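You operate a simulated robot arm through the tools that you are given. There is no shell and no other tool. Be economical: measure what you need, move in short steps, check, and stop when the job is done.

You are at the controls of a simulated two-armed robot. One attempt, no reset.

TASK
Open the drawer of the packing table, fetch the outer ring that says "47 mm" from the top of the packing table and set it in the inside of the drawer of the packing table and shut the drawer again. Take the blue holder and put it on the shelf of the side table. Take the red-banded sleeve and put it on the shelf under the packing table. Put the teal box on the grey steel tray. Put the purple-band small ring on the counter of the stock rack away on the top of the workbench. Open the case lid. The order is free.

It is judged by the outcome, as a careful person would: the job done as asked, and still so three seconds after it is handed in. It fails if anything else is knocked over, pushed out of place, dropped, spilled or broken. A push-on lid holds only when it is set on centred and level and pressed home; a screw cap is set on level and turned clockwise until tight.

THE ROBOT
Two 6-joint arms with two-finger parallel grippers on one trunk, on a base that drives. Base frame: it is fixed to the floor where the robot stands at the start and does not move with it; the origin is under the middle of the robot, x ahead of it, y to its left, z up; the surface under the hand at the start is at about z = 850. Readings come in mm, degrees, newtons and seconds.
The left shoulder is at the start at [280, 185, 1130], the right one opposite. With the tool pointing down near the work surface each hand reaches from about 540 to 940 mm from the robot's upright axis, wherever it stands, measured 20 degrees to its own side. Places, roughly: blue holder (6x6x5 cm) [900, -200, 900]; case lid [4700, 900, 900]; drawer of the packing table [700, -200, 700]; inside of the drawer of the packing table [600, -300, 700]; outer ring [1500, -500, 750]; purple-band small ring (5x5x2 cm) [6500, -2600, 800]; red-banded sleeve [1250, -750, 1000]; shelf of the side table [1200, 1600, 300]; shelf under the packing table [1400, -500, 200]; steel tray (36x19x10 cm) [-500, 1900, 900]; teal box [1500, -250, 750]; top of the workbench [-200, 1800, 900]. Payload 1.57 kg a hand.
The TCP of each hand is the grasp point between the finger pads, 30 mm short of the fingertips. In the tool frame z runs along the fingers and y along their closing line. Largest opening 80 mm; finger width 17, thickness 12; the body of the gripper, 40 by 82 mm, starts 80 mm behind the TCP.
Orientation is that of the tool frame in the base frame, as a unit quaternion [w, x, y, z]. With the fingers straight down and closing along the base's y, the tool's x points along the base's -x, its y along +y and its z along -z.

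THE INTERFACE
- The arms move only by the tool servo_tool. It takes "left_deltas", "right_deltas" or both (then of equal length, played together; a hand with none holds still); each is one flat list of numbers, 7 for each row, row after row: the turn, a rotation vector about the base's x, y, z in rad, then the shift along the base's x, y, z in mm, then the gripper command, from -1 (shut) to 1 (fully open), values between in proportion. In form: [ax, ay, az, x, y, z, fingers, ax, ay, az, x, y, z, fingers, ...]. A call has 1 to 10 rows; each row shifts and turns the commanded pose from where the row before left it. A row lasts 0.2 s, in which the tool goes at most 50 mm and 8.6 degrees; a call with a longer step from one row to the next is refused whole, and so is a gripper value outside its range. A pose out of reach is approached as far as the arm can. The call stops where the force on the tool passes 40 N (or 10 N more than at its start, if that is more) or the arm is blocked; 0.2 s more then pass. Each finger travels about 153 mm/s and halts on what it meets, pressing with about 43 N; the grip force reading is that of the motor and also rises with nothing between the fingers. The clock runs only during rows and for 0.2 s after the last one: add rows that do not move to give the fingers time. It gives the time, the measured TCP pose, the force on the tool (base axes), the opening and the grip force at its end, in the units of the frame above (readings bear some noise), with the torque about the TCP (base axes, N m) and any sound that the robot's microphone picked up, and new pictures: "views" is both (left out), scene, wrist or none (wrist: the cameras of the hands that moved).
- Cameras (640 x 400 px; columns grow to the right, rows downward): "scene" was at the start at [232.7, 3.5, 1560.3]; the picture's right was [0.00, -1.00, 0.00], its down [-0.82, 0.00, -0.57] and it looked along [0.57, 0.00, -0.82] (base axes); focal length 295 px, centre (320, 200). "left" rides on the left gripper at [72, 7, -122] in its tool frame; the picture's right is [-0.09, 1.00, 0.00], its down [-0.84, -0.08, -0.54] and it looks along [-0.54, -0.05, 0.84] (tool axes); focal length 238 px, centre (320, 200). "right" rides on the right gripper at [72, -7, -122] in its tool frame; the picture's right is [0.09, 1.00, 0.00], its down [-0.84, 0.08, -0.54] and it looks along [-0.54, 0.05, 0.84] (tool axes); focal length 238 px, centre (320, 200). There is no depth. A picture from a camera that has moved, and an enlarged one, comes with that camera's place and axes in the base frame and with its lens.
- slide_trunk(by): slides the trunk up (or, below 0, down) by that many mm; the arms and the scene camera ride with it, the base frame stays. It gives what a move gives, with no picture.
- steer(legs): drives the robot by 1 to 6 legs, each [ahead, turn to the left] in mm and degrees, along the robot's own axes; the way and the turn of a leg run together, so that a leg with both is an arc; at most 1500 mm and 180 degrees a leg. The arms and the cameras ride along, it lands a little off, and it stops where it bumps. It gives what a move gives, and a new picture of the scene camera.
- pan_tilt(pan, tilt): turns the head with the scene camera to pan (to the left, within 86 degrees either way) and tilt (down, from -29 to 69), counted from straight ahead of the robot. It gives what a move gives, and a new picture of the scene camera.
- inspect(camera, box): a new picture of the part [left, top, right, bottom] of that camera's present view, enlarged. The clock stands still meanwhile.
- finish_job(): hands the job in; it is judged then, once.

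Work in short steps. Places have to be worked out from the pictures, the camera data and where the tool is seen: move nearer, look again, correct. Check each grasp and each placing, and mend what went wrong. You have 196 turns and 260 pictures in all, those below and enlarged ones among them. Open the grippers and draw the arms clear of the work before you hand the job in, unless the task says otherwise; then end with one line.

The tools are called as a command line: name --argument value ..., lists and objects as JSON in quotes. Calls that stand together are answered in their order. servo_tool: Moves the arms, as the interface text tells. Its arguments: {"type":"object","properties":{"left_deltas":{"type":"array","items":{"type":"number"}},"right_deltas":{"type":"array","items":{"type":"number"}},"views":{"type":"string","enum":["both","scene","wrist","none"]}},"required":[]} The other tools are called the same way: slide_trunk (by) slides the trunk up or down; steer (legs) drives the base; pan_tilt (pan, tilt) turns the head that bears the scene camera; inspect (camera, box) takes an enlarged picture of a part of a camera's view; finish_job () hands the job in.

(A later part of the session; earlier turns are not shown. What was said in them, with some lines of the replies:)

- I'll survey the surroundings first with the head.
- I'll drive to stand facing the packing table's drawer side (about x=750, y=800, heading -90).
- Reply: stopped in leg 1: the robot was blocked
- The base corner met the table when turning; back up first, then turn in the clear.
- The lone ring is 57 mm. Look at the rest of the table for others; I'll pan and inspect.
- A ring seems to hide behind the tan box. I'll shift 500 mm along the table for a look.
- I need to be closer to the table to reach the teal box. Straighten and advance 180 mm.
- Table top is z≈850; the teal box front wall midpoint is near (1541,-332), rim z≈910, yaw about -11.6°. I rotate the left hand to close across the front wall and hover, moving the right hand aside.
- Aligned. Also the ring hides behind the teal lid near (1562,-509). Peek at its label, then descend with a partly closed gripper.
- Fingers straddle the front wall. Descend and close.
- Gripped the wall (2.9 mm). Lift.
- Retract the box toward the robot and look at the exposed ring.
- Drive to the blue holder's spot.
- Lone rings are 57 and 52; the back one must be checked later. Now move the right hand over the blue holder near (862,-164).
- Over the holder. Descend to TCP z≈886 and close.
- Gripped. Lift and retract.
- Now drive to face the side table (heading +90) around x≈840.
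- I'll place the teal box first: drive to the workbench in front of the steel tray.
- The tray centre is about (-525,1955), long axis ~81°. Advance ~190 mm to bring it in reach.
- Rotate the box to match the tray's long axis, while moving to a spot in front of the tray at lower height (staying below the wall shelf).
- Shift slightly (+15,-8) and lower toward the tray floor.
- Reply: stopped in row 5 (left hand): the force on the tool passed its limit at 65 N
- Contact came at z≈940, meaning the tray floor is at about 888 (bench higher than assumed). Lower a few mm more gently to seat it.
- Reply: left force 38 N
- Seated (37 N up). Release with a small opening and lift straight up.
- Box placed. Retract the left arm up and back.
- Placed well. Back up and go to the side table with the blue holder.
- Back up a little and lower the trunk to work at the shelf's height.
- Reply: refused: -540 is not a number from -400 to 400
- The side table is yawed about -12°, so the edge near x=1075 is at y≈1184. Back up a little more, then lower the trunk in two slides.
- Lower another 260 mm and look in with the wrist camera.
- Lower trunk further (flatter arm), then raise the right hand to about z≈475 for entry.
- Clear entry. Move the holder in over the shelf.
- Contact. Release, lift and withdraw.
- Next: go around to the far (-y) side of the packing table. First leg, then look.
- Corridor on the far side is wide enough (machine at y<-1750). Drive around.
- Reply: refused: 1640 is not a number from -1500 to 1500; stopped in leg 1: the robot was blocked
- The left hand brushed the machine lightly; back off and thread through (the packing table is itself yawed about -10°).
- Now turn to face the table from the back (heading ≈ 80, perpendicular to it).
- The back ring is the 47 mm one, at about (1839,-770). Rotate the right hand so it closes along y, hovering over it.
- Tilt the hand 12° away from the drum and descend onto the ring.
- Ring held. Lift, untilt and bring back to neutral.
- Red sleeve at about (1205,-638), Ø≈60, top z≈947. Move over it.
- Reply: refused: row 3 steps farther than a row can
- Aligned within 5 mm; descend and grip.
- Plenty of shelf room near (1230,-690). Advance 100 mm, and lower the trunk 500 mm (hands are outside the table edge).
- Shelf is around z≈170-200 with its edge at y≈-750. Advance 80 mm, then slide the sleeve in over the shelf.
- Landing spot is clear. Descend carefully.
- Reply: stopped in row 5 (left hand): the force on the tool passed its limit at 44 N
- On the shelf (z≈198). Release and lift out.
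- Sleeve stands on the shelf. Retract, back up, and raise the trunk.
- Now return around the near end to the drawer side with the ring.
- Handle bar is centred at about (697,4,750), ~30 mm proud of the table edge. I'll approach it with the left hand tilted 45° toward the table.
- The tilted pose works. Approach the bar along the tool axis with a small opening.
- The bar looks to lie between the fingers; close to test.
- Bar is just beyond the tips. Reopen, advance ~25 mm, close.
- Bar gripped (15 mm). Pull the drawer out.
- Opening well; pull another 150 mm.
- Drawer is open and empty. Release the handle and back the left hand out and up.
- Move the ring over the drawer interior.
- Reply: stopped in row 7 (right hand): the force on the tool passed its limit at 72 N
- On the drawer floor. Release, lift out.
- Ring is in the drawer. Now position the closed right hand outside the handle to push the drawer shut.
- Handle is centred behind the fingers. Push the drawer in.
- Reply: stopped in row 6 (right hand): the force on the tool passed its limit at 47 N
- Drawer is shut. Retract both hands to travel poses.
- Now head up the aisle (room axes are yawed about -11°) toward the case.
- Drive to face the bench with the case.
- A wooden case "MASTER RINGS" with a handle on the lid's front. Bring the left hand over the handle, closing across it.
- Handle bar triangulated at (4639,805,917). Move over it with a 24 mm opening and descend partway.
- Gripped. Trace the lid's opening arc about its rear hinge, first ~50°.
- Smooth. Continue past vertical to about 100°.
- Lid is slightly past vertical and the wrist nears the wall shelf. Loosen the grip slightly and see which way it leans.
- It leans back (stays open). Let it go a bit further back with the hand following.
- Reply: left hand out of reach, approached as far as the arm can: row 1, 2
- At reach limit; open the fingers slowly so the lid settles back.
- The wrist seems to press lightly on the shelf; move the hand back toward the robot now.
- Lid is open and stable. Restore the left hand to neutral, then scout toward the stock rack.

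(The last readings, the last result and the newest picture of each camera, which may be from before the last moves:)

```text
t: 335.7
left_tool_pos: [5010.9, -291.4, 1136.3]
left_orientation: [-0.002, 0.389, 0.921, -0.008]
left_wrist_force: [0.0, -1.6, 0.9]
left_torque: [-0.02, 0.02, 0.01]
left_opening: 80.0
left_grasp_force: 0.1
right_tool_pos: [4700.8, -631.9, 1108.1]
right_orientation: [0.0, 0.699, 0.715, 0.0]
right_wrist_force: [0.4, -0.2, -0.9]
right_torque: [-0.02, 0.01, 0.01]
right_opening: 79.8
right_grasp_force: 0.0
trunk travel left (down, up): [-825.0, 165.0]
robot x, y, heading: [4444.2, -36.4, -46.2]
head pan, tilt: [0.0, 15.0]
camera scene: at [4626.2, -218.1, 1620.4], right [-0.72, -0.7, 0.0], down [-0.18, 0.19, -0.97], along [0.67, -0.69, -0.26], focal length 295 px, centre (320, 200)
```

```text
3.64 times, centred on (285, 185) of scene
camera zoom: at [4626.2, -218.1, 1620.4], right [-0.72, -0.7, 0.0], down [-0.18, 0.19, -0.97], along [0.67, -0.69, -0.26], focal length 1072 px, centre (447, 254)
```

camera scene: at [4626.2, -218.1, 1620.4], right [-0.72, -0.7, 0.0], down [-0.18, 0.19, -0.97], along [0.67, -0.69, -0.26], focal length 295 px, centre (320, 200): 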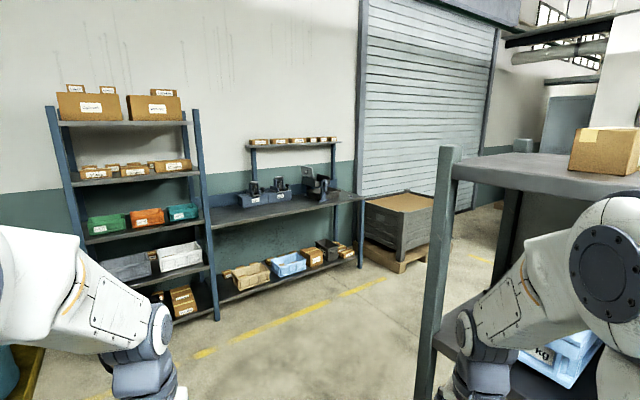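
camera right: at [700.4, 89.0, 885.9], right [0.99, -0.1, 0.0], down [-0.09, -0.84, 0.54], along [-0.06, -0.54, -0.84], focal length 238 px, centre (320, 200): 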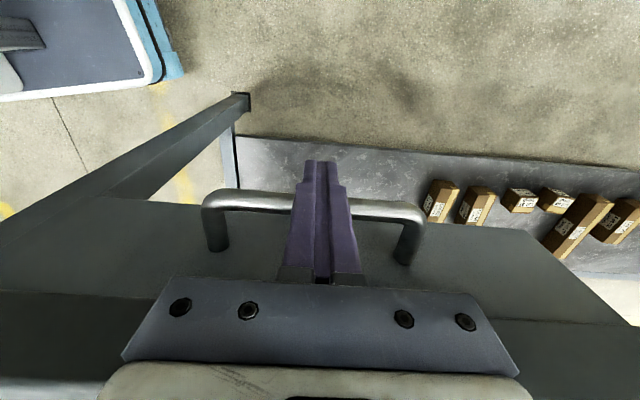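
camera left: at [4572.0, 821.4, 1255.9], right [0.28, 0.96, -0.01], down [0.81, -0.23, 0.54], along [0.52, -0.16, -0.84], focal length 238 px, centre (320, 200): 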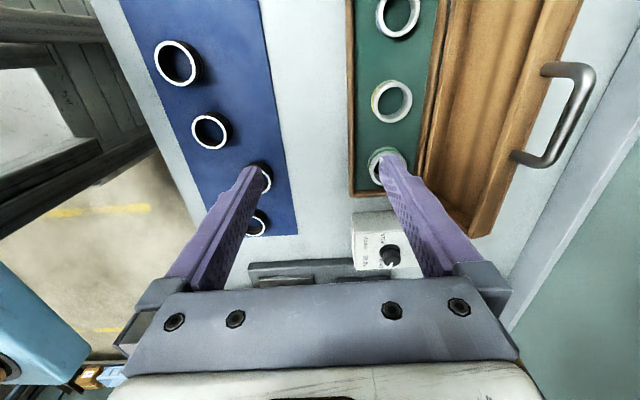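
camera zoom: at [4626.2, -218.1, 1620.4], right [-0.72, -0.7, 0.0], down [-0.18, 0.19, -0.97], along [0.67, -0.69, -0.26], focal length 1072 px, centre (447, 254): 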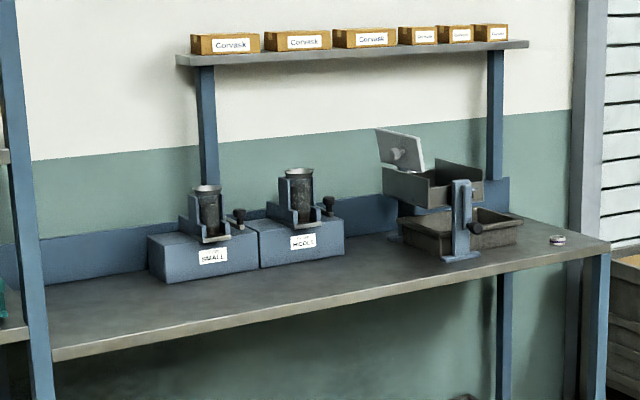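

The purple-band ring candidate is at the counter's right end near (6467,-2573). Drive around the divider rack.

steer --legs '[[0, 33], [930, 0], [0, -64], [1000, 0], [950, 0], [0, 66]]'

pan_tilt --pan -10 --tilt 40

```text
t: 357.3
left_tool_pos: [6394.7, -2017.0, 1135.9]
left_orientation: [0.0, 0.085, 0.996, -0.007]
left_wrist_force: [-0.5, -0.2, -0.2]
left_torque: [-0.02, -0.04, 0.01]
left_opening: 80.3
left_grasp_force: 0.1
right_tool_pos: [6345.5, -2475.4, 1105.8]
right_orientation: [0.0, 0.443, 0.897, -0.001]
right_wrist_force: [-0.5, -0.7, 0.6]
right_torque: [-0.01, -0.03, -0.01]
right_opening: 80.2
right_grasp_force: 0.0
trunk travel left (down, up): [-825.0, 165.0]
robot x, y, heading: [5791.9, -2145.5, -9.4]
head pan, tilt: [0.0, 15.0]
camera scene: at [6042.8, -2183.6, 1620.4], right [-0.17, -0.99, 0.0], down [-0.26, 0.04, -0.97], along [0.95, -0.16, -0.26], focal length 295 px, centre (320, 200)
```

scene: 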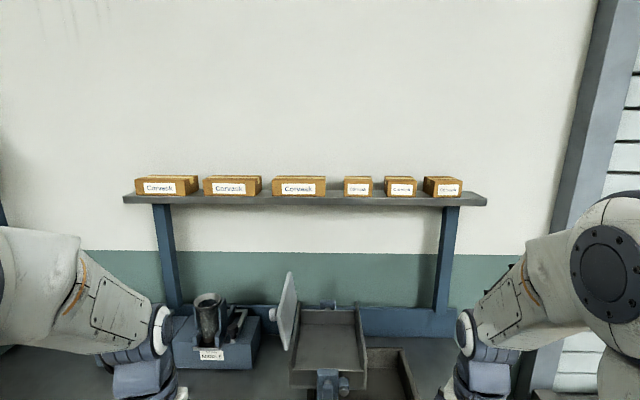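

```text
t: 358.2
left_tool_pos: [6393.6, -2017.0, 1135.1]
left_orientation: [0.0, 0.085, 0.996, -0.007]
left_wrist_force: [0.2, 0.5, 0.2]
left_torque: [0.01, 0.02, 0.01]
left_opening: 79.8
left_grasp_force: 0.1
right_tool_pos: [6343.4, -2474.1, 1106.9]
right_orientation: [-0.001, 0.442, 0.897, -0.001]
right_wrist_force: [-0.2, -0.1, 0.3]
right_torque: [-0.01, 0.02, 0.0]
right_opening: 80.4
right_grasp_force: 0.0
trunk travel left (down, up): [-825.0, 165.0]
robot x, y, heading: [5792.6, -2146.2, -9.6]
head pan, tilt: [-10.0, 40.0]
camera scene: at [6030.8, -2196.4, 1581.0], right [-0.34, -0.94, 0.0], down [-0.6, 0.22, -0.77], along [0.72, -0.26, -0.64], focal length 295 px, centre (320, 200)
```

scene: 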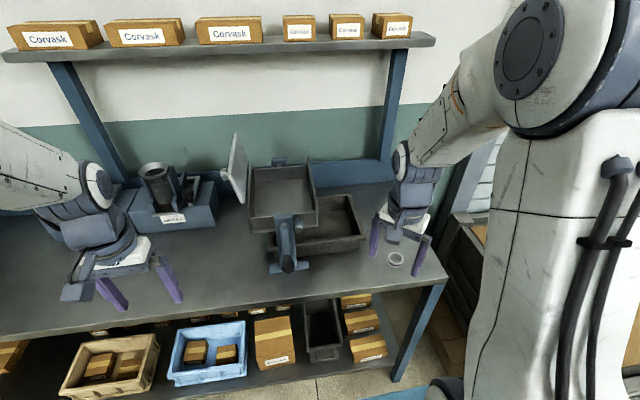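

inspect --camera "scene" --box '[380, 245, 412, 273]'

inspect --camera "right" --box '[0, 0, 640, 400]'

```text
14.29 times, centred on (396, 259) of scene
camera zoom: at [6030.8, -2196.4, 1581.0], right [-0.34, -0.94, 0.0], down [-0.6, 0.22, -0.77], along [0.72, -0.26, -0.64], focal length 4213 px, centre (-766, -643)
```

zoom: 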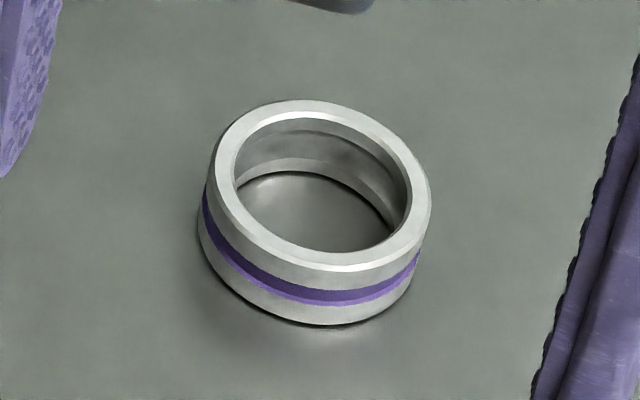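

```text
1.00 times, centred on (320, 200) of right (not enlarged: the box is as wide or as high as the picture)
camera zoom: at [6295.7, -2421.6, 1230.2], right [0.73, 0.68, 0.0], down [0.57, -0.62, 0.54], along [0.37, -0.4, -0.84], focal length 238 px, centre (320, 200)
```

zoom: 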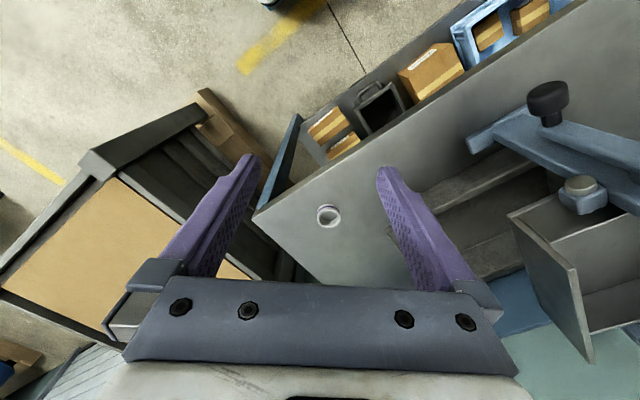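

Purple band confirmed; estimated (6501,-2617). Move the right hand above it.

servo_tool --right_deltas '[0, 0, 0, 26, -23.5, -15, 1, 0, 0, 0, 26, -23.5, -20, 1, 0, 0, 0, 26, -23.5, -20, 1, 0, 0, 0, 26, -23.5, -20, 1, 0, 0, 0, 26, -23.5, -20, 1, 0, 0, 0, 26, -23.5, -20, 1]' --views "wrist"

```text
t: 359.6
left_tool_pos: [6394.3, -2016.1, 1135.2]
left_orientation: [0.0, 0.085, 0.996, -0.007]
left_wrist_force: [-0.1, 0.8, 0.1]
left_torque: [0.03, -0.02, 0.01]
left_opening: 80.0
left_grasp_force: 0.1
right_tool_pos: [6503.6, -2616.8, 989.7]
right_orientation: [-0.001, 0.442, 0.897, -0.001]
right_wrist_force: [0.9, -0.5, 1.0]
right_torque: [0.03, 0.02, -0.03]
right_opening: 79.9
right_grasp_force: 0.0
trunk travel left (down, up): [-825.0, 165.0]
robot x, y, heading: [5791.8, -2143.7, -9.7]
head pan, tilt: [-10.0, 40.0]
camera right: at [6453.4, -2563.1, 1112.5], right [0.73, 0.68, 0.0], down [0.57, -0.62, 0.54], along [0.37, -0.4, -0.84], focal length 238 px, centre (320, 200)
```

right: 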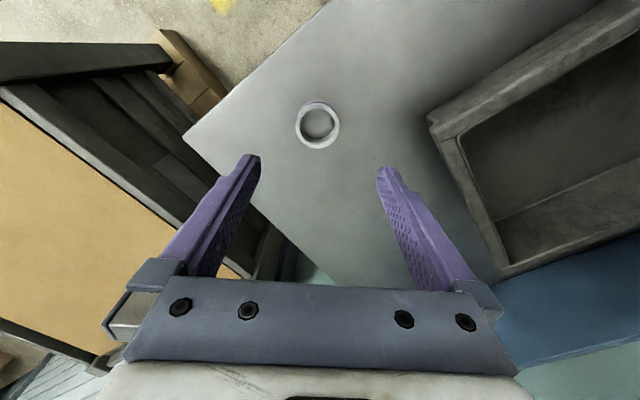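

servo_tool --right_deltas '[0, 0, 0, 2.5, -6.5, -30, 1, 0, 0, 0, 0, 0, -40, 1, 0, 0, 0, 0, 0, -40, 1, 0, 0, 0, 0, 0, -15, 1]' --views "wrist"

```text
t: 360.6
left_tool_pos: [6393.7, -2015.0, 1137.1]
left_orientation: [0.001, 0.086, 0.996, -0.006]
left_wrist_force: [-1.0, -0.8, 0.8]
left_torque: [0.0, 0.04, 0.0]
left_opening: 79.9
left_grasp_force: 0.0
right_tool_pos: [6506.9, -2618.7, 869.9]
right_orientation: [0.002, 0.442, 0.897, -0.001]
right_wrist_force: [-5.9, 5.0, 26.0]
right_torque: [0.24, 0.48, 0.02]
right_opening: 79.6
right_grasp_force: 0.2
trunk travel left (down, up): [-825.0, 165.0]
robot x, y, heading: [5793.0, -2145.0, -9.5]
head pan, tilt: [-10.0, 40.0]
camera right: at [6456.8, -2566.4, 992.5], right [0.73, 0.68, 0.0], down [0.57, -0.62, 0.54], along [0.37, -0.4, -0.84], focal length 238 px, centre (320, 200)
```

right: 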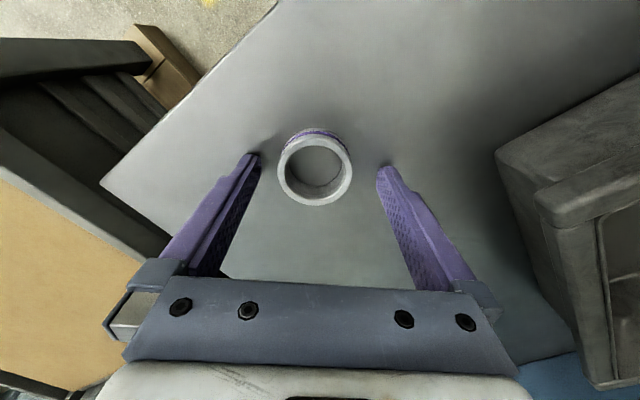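

The tips touched the counter (z≈841). Raise 5 mm, correct by (-10,+7) and grip.

servo_tool --right_deltas '[0, 0, 0, 0, 0, 6, 1, 0, 0, 0, -10, 7, 0, 1, 0, 0, 0, 0, 0, 0, 1]' --views "wrist"

```text
t: 361.4
left_tool_pos: [6394.4, -2017.4, 1135.2]
left_orientation: [0.001, 0.085, 0.996, -0.007]
left_wrist_force: [-0.3, -0.2, -0.8]
left_torque: [0.02, -0.03, 0.01]
left_opening: 80.0
left_grasp_force: 0.0
right_tool_pos: [6494.7, -2612.4, 873.5]
right_orientation: [-0.001, 0.442, 0.897, -0.001]
right_wrist_force: [0.3, 0.6, 0.7]
right_torque: [-0.03, -0.04, 0.01]
right_opening: 79.9
right_grasp_force: 0.1
trunk travel left (down, up): [-825.0, 165.0]
robot x, y, heading: [5788.1, -2141.2, -9.8]
head pan, tilt: [-10.0, 40.0]
camera right: at [6446.0, -2560.7, 995.6], right [0.73, 0.68, 0.0], down [0.57, -0.62, 0.54], along [0.37, -0.4, -0.84], focal length 238 px, centre (320, 200)
```

right: 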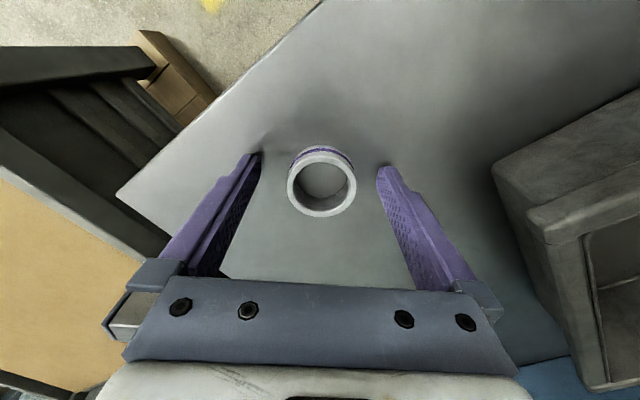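

servo_tool --right_deltas '[0, 0, 0, 0, 0, 0, -1, 0, 0, 0, 0, 0, 0, -1, 0, 0, 0, 0, 0, 20, -1, 0, 0, 0, 0, 0, 40, -1, 0, 0, 0, 0, 0, 45, -1, 0, 0, 0, 0, 0, 45, -1, 0, 0, 0, -25, 20, 35, -1, 0, 0, 0, -30, 25, 20, -1, 0, 0, 0, -30, 25, 20, -1, 0, 0, 0, -30, 25, 20, -1]' --views "wrist"

```text
t: 363.6
left_tool_pos: [6394.9, -2017.0, 1136.9]
left_orientation: [0.0, 0.085, 0.996, -0.007]
left_wrist_force: [-0.1, 0.4, -0.8]
left_torque: [0.0, 0.0, 0.0]
left_opening: 80.0
left_grasp_force: 0.1
right_tool_pos: [6379.9, -2519.5, 1116.5]
right_orientation: [-0.001, 0.443, 0.897, 0.0]
right_wrist_force: [-0.5, 0.3, -0.3]
right_torque: [0.04, 0.01, 0.01]
right_opening: 45.9
right_grasp_force: 43.4
trunk travel left (down, up): [-825.0, 165.0]
robot x, y, heading: [5794.4, -2144.2, -9.7]
head pan, tilt: [-10.0, 40.0]
camera right: at [6330.0, -2466.5, 1239.9], right [0.73, 0.68, 0.0], down [0.57, -0.62, 0.54], along [0.37, -0.4, -0.84], focal length 238 px, centre (320, 200)
```

right: 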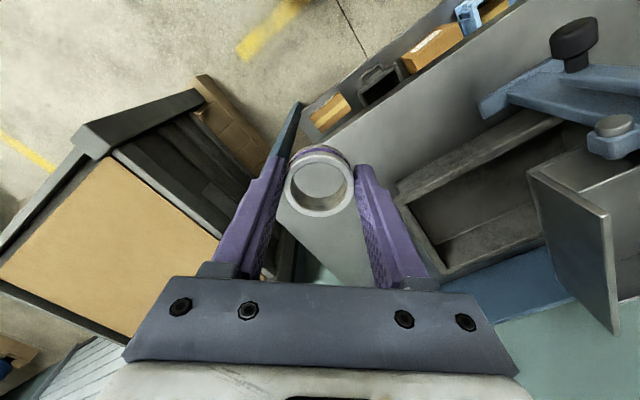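

Ring held. Drive back to the workbench by the same route.

steer --legs '[[-150, 0], [0, 113], [1000, 0], [920, 0]]'

```text
t: 379.0
left_tool_pos: [4766.4, 236.7, 1136.5]
left_orientation: [-0.005, 0.794, -0.608, 0.002]
left_wrist_force: [-0.6, 0.0, 0.4]
left_torque: [-0.02, -0.01, -0.03]
left_opening: 79.9
left_grasp_force: 0.1
right_tool_pos: [5228.8, 434.8, 1117.7]
right_orientation: [-0.001, -0.516, 0.856, 0.001]
right_wrist_force: [0.3, 0.1, -1.6]
right_torque: [-0.02, 0.04, 0.0]
right_opening: 46.0
right_grasp_force: 43.3
trunk travel left (down, up): [-825.0, 165.0]
robot x, y, heading: [5133.8, -255.5, 105.0]
head pan, tilt: [-10.0, 40.0]
camera scene: at [5084.7, -12.3, 1580.9], right [1.0, 0.09, 0.0], down [0.06, -0.64, -0.77], along [-0.07, 0.76, -0.64], focal length 295 px, centre (320, 200)
```

scene: 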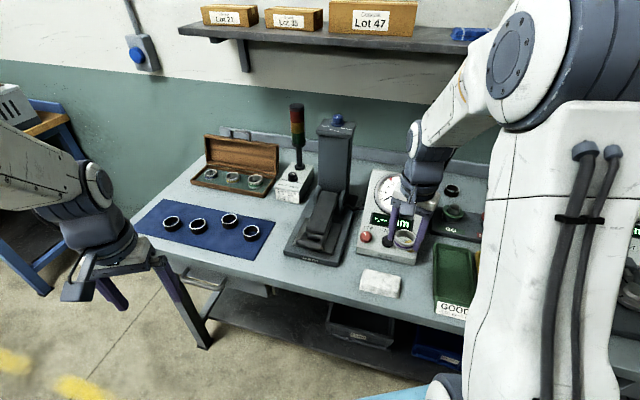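

steer --legs '[[0, 64], [1450, 0], [1430, 0], [1430, 0]]'

```text
t: 402.6
left_tool_pos: [275.2, 496.9, 1136.1]
left_orientation: [-0.006, 0.993, -0.115, 0.0]
left_wrist_force: [0.7, -0.2, -0.7]
left_torque: [0.01, 0.01, 0.02]
left_opening: 79.7
left_grasp_force: 0.1
right_tool_pos: [319.2, 998.5, 1117.6]
right_orientation: [-0.001, 0.883, -0.47, 0.0]
right_wrist_force: [-0.2, 0.4, -0.8]
right_torque: [0.01, 0.04, 0.01]
right_opening: 46.0
right_grasp_force: 42.7
trunk travel left (down, up): [-825.0, 165.0]
robot x, y, heading: [880.4, 589.2, 167.0]
head pan, tilt: [-10.0, 40.0]
camera scene: at [649.5, 661.4, 1580.9], right [0.39, 0.92, 0.0], down [0.59, -0.25, -0.77], along [-0.7, 0.3, -0.64], focal length 295 px, centre (320, 200)
```

scene: 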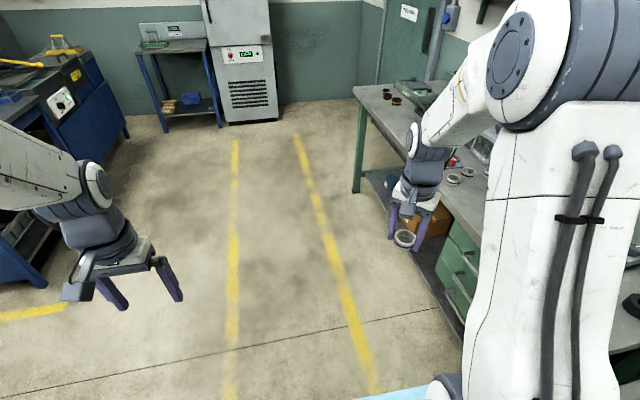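

steer --legs '[[0, -5], [1180, 0], [0, -81]]'

pan_tilt --pan -10 --tilt 45

```text
t: 412.4
left_tool_pos: [-355.5, 1551.5, 1135.9]
left_orientation: [0.005, -0.652, 0.758, -0.004]
left_wrist_force: [-0.6, 0.7, 1.1]
left_torque: [-0.03, -0.02, 0.0]
left_opening: 79.8
left_grasp_force: 0.1
right_tool_pos: [149.0, 1546.4, 1117.1]
right_orientation: [0.0, -0.33, 0.944, -0.001]
right_wrist_force: [-0.4, -0.8, -1.2]
right_torque: [0.03, -0.03, 0.0]
right_opening: 45.8
right_grasp_force: 42.9
trunk travel left (down, up): [-825.0, 165.0]
robot x, y, heading: [-216.2, 949.1, 81.2]
head pan, tilt: [-10.0, 40.0]
camera scene: at [-164.1, 1194.6, 1580.9], right [0.95, -0.32, 0.0], down [-0.21, -0.61, -0.77], along [0.24, 0.73, -0.64], focal length 295 px, centre (320, 200)
```

scene: 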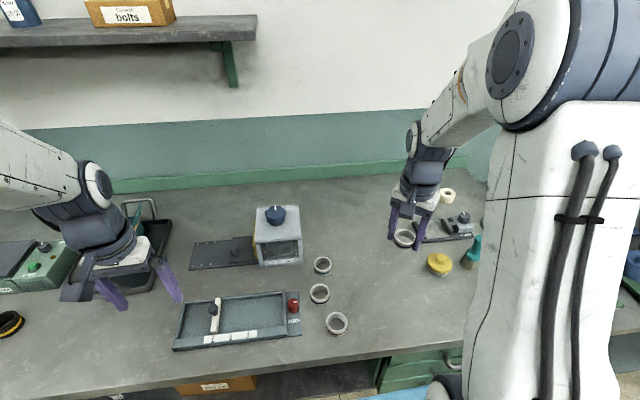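

```text
t: 413.1
left_tool_pos: [-354.8, 1549.9, 1134.2]
left_orientation: [0.005, -0.652, 0.758, -0.005]
left_wrist_force: [1.1, 0.3, -0.3]
left_torque: [0.02, -0.01, -0.03]
left_opening: 79.9
left_grasp_force: 0.0
right_tool_pos: [148.4, 1546.6, 1116.7]
right_orientation: [0.001, -0.331, 0.944, -0.001]
right_wrist_force: [0.1, -0.1, -1.7]
right_torque: [-0.01, -0.01, -0.06]
right_opening: 45.6
right_grasp_force: 42.8
trunk travel left (down, up): [-825.0, 165.0]
robot x, y, heading: [-219.2, 954.8, 81.7]
head pan, tilt: [-10.0, 45.0]
camera scene: at [-165.2, 1191.1, 1573.6], right [0.95, -0.32, 0.0], down [-0.23, -0.67, -0.71], along [0.23, 0.67, -0.71], focal length 295 px, centre (320, 200)
```

scene: 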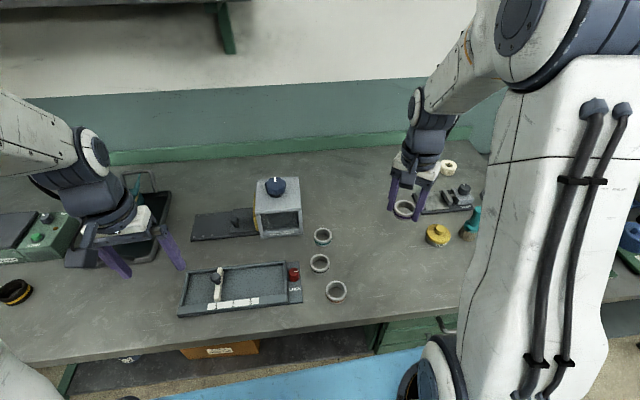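

The spot right beneath the right hand is free. Lower the ring.

servo_tool --right_deltas '[0, 0, 0, 0, 0, -40, -1, 0, 0, 0, 0, 0, -45, -1, 0, 0, 0, 0, 0, -45, -1, 0, 0, 0, 0, 0, -40, -1]' --views "wrist"

```text
t: 414.1
left_tool_pos: [-355.0, 1551.4, 1136.2]
left_orientation: [0.005, -0.652, 0.758, -0.005]
left_wrist_force: [0.3, -0.1, 0.3]
left_torque: [0.01, 0.02, -0.01]
left_opening: 80.0
left_grasp_force: 0.2
right_tool_pos: [148.8, 1547.4, 948.9]
right_orientation: [0.001, -0.331, 0.944, 0.001]
right_wrist_force: [-0.5, 0.8, -1.0]
right_torque: [-0.01, 0.07, -0.03]
right_opening: 45.9
right_grasp_force: 42.8
trunk travel left (down, up): [-825.0, 165.0]
robot x, y, heading: [-215.4, 952.1, 81.5]
head pan, tilt: [-10.0, 45.0]
camera right: at [96.5, 1496.8, 1071.4], right [-0.69, 0.72, 0.0], down [0.6, 0.58, 0.54], along [0.39, 0.38, -0.84], focal length 238 px, centre (320, 200)
```

right: 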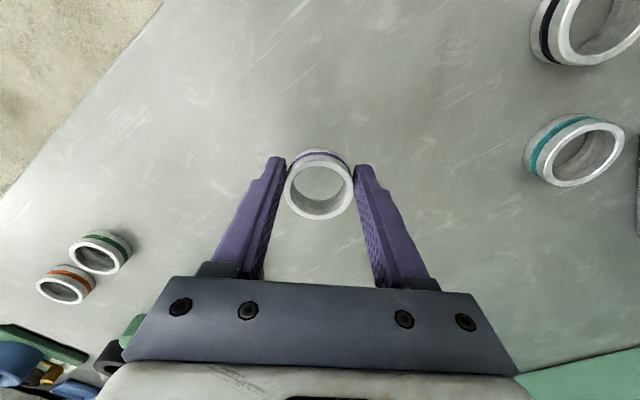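

servo_tool --right_deltas '[0, 0, 0, 0, 0, -14, -1, 0, 0, 0, 0, 0, -8, -1, 0, 0, 0, 0, 0, -5, -1, 0, 0, 0, 0, 0, -4, -1, 0, 0, 0, 0, 0, -4, -1, 0, 0, 0, 0, 0, -4, -1, 0, 0, 0, 0, 0, -4, -1, 0, 0, 0, 0, 0, -4, -1]' --views "wrist"

```text
t: 415.6
left_tool_pos: [-356.2, 1549.8, 1136.5]
left_orientation: [0.005, -0.652, 0.758, -0.005]
left_wrist_force: [-0.9, 0.1, 0.2]
left_torque: [0.01, -0.03, -0.01]
left_opening: 80.1
left_grasp_force: 0.1
right_tool_pos: [147.7, 1547.9, 909.9]
right_orientation: [0.002, -0.33, 0.944, 0.0]
right_wrist_force: [-2.8, -4.9, 23.3]
right_torque: [-0.41, 0.13, 0.01]
right_opening: 46.0
right_grasp_force: 42.8
trunk travel left (down, up): [-825.0, 165.0]
robot x, y, heading: [-216.8, 954.5, 81.3]
head pan, tilt: [-10.0, 45.0]
stopped in row 7 (right hand): the force on the tool passed its limit at 52 N (the readings are from after the stop); the commanded pose is now the measured one
camera right: at [95.2, 1497.1, 1032.5], right [-0.69, 0.72, 0.0], down [0.6, 0.58, 0.54], along [0.39, 0.38, -0.84], focal length 238 px, centre (320, 200)
```

right: 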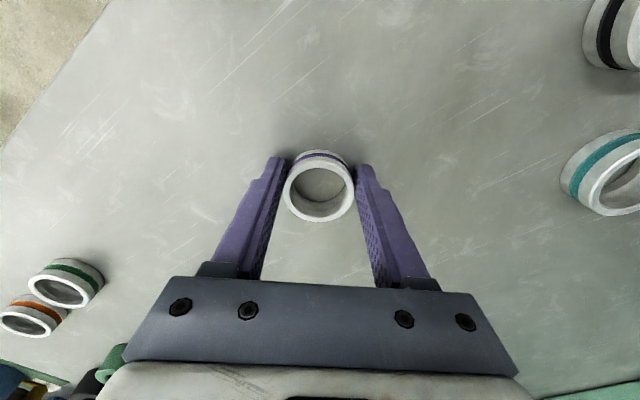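

Contact with the bench. Release, lift, and retract the arm.

servo_tool --right_deltas '[0, 0, 0, 0, 0, 1, 0.4, 0, 0, 0, 0, 0, 0, 0.8, 0, 0, 0, 0, 0, 20, 0.8, 0, 0, 0, 0, 0, 40, 0.8, 0, 0, 0, 0, 0, 45, 0.8, 0, 0, 0, 0, 0, 45, 0.8, 0, 0, 0, 0, -10, 45, 0.8, 0, 0, 0, 0, -30, 30, 0.8]' --views "wrist"

steer --legs '[[-300, 0]]'

pan_tilt --pan 0 --tilt 25

```text
t: 417.4
left_tool_pos: [-355.1, 1551.3, 1135.8]
left_orientation: [0.004, -0.652, 0.758, -0.006]
left_wrist_force: [0.2, 0.3, 0.6]
left_torque: [-0.02, -0.02, -0.01]
left_opening: 80.2
left_grasp_force: 0.1
right_tool_pos: [148.7, 1506.7, 1136.0]
right_orientation: [0.001, -0.33, 0.944, 0.0]
right_wrist_force: [0.9, 0.5, -0.2]
right_torque: [-0.02, -0.03, 0.0]
right_opening: 72.0
right_grasp_force: 0.1
trunk travel left (down, up): [-825.0, 165.0]
robot x, y, heading: [-218.6, 956.4, 81.5]
head pan, tilt: [-10.0, 45.0]
camera right: at [95.5, 1455.8, 1259.3], right [-0.69, 0.72, 0.0], down [0.6, 0.58, 0.54], along [0.39, 0.38, -0.84], focal length 238 px, centre (320, 200)
```

right: 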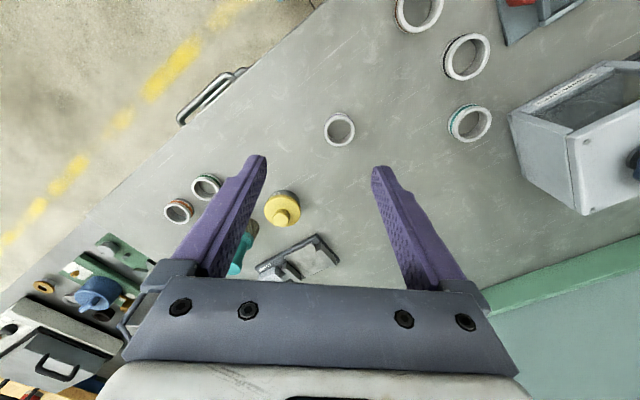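

```text
t: 419.4
left_tool_pos: [-403.7, 1247.1, 1136.9]
left_orientation: [0.004, -0.655, 0.756, -0.005]
left_wrist_force: [-0.4, 0.4, -0.2]
left_torque: [0.01, -0.03, 0.03]
left_opening: 79.9
left_grasp_force: 0.0
right_tool_pos: [100.0, 1205.8, 1136.7]
right_orientation: [0.001, -0.333, 0.943, 0.0]
right_wrist_force: [-0.9, 0.4, 0.5]
right_torque: [-0.02, 0.01, 0.01]
right_opening: 71.9
right_grasp_force: 0.1
trunk travel left (down, up): [-825.0, 165.0]
robot x, y, heading: [-260.3, 645.8, 81.5]
head pan, tilt: [-10.0, 45.0]
camera scene: at [-211.6, 888.7, 1573.6], right [0.95, -0.31, 0.0], down [-0.22, -0.67, -0.71], along [0.22, 0.67, -0.71], focal length 295 px, centre (320, 200)
```

scene: 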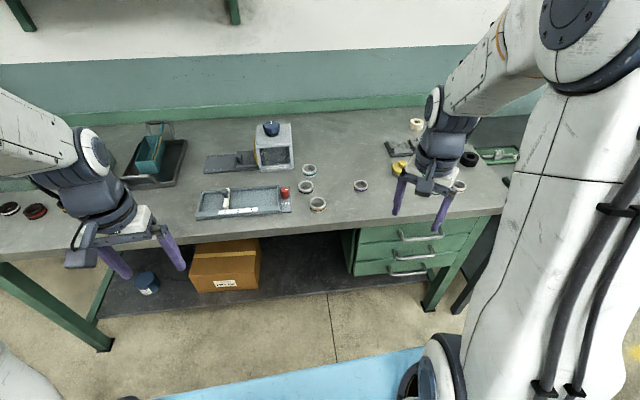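

```text
t: 420.3
left_tool_pos: [-403.1, 1247.9, 1136.1]
left_orientation: [0.005, -0.655, 0.756, -0.005]
left_wrist_force: [-0.3, 0.3, -0.5]
left_torque: [-0.04, 0.02, 0.0]
left_opening: 80.0
left_grasp_force: 0.0
right_tool_pos: [100.7, 1206.6, 1136.7]
right_orientation: [0.0, -0.333, 0.943, 0.001]
right_wrist_force: [-0.6, 0.2, -0.4]
right_torque: [0.01, -0.01, 0.01]
right_opening: 71.9
right_grasp_force: 0.0
trunk travel left (down, up): [-825.0, 165.0]
robot x, y, heading: [-262.2, 649.0, 81.5]
head pan, tilt: [0.0, 25.0]
camera scene: at [-223.9, 902.3, 1604.1], right [0.99, -0.14, 0.0], down [-0.06, -0.42, -0.91], along [0.13, 0.9, -0.42], focal length 295 px, centre (320, 200)
```

scene: 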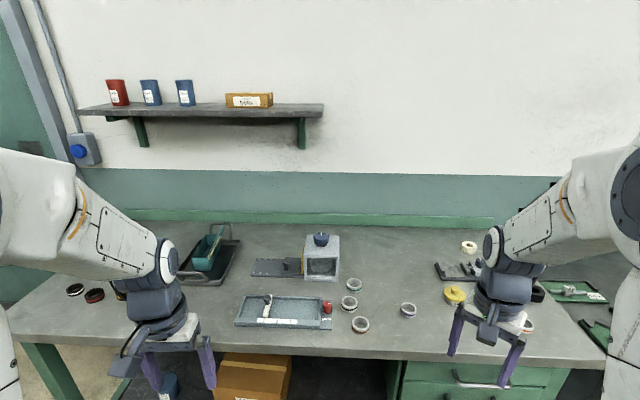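

Everything here is right. One last glance back at the drawer before handing in.

pan_tilt --pan -86 --tilt 30

```text
t: 421.9
left_tool_pos: [-403.1, 1246.5, 1135.0]
left_orientation: [0.005, -0.654, 0.756, -0.005]
left_wrist_force: [0.4, -0.8, 0.8]
left_torque: [0.02, -0.02, -0.02]
left_opening: 80.2
left_grasp_force: 0.1
right_tool_pos: [100.6, 1206.3, 1137.2]
right_orientation: [0.001, -0.333, 0.943, 0.0]
right_wrist_force: [-0.2, -0.7, 0.2]
right_torque: [-0.01, -0.02, 0.0]
right_opening: 71.9
right_grasp_force: 0.1
trunk travel left (down, up): [-825.0, 165.0]
robot x, y, heading: [-263.2, 648.1, 81.9]
head pan, tilt: [-85.9, 30.0]
camera scene: at [-146.9, 804.7, 1596.2], right [-0.07, -1.0, 0.0], down [-0.5, 0.04, -0.87], along [0.86, -0.06, -0.5], focal length 295 px, centre (320, 200)
```

scene: 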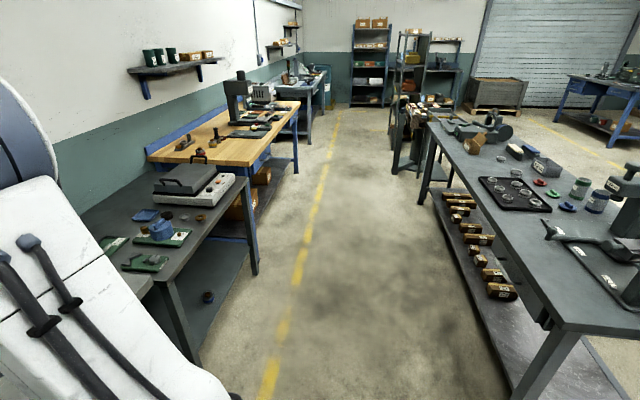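

The drawer is flush and the blue holder stands on the side table's shelf. The arms are clear, so I'm handing in.

finish_job

```text
The job is handed in.
```

All six tasks are done and handed in; nothing was dropped, and I saw nothing out of place. While moving, the robot bumped the packing table, brushed the blue machine, and pressed lightly under the shelf above the case.
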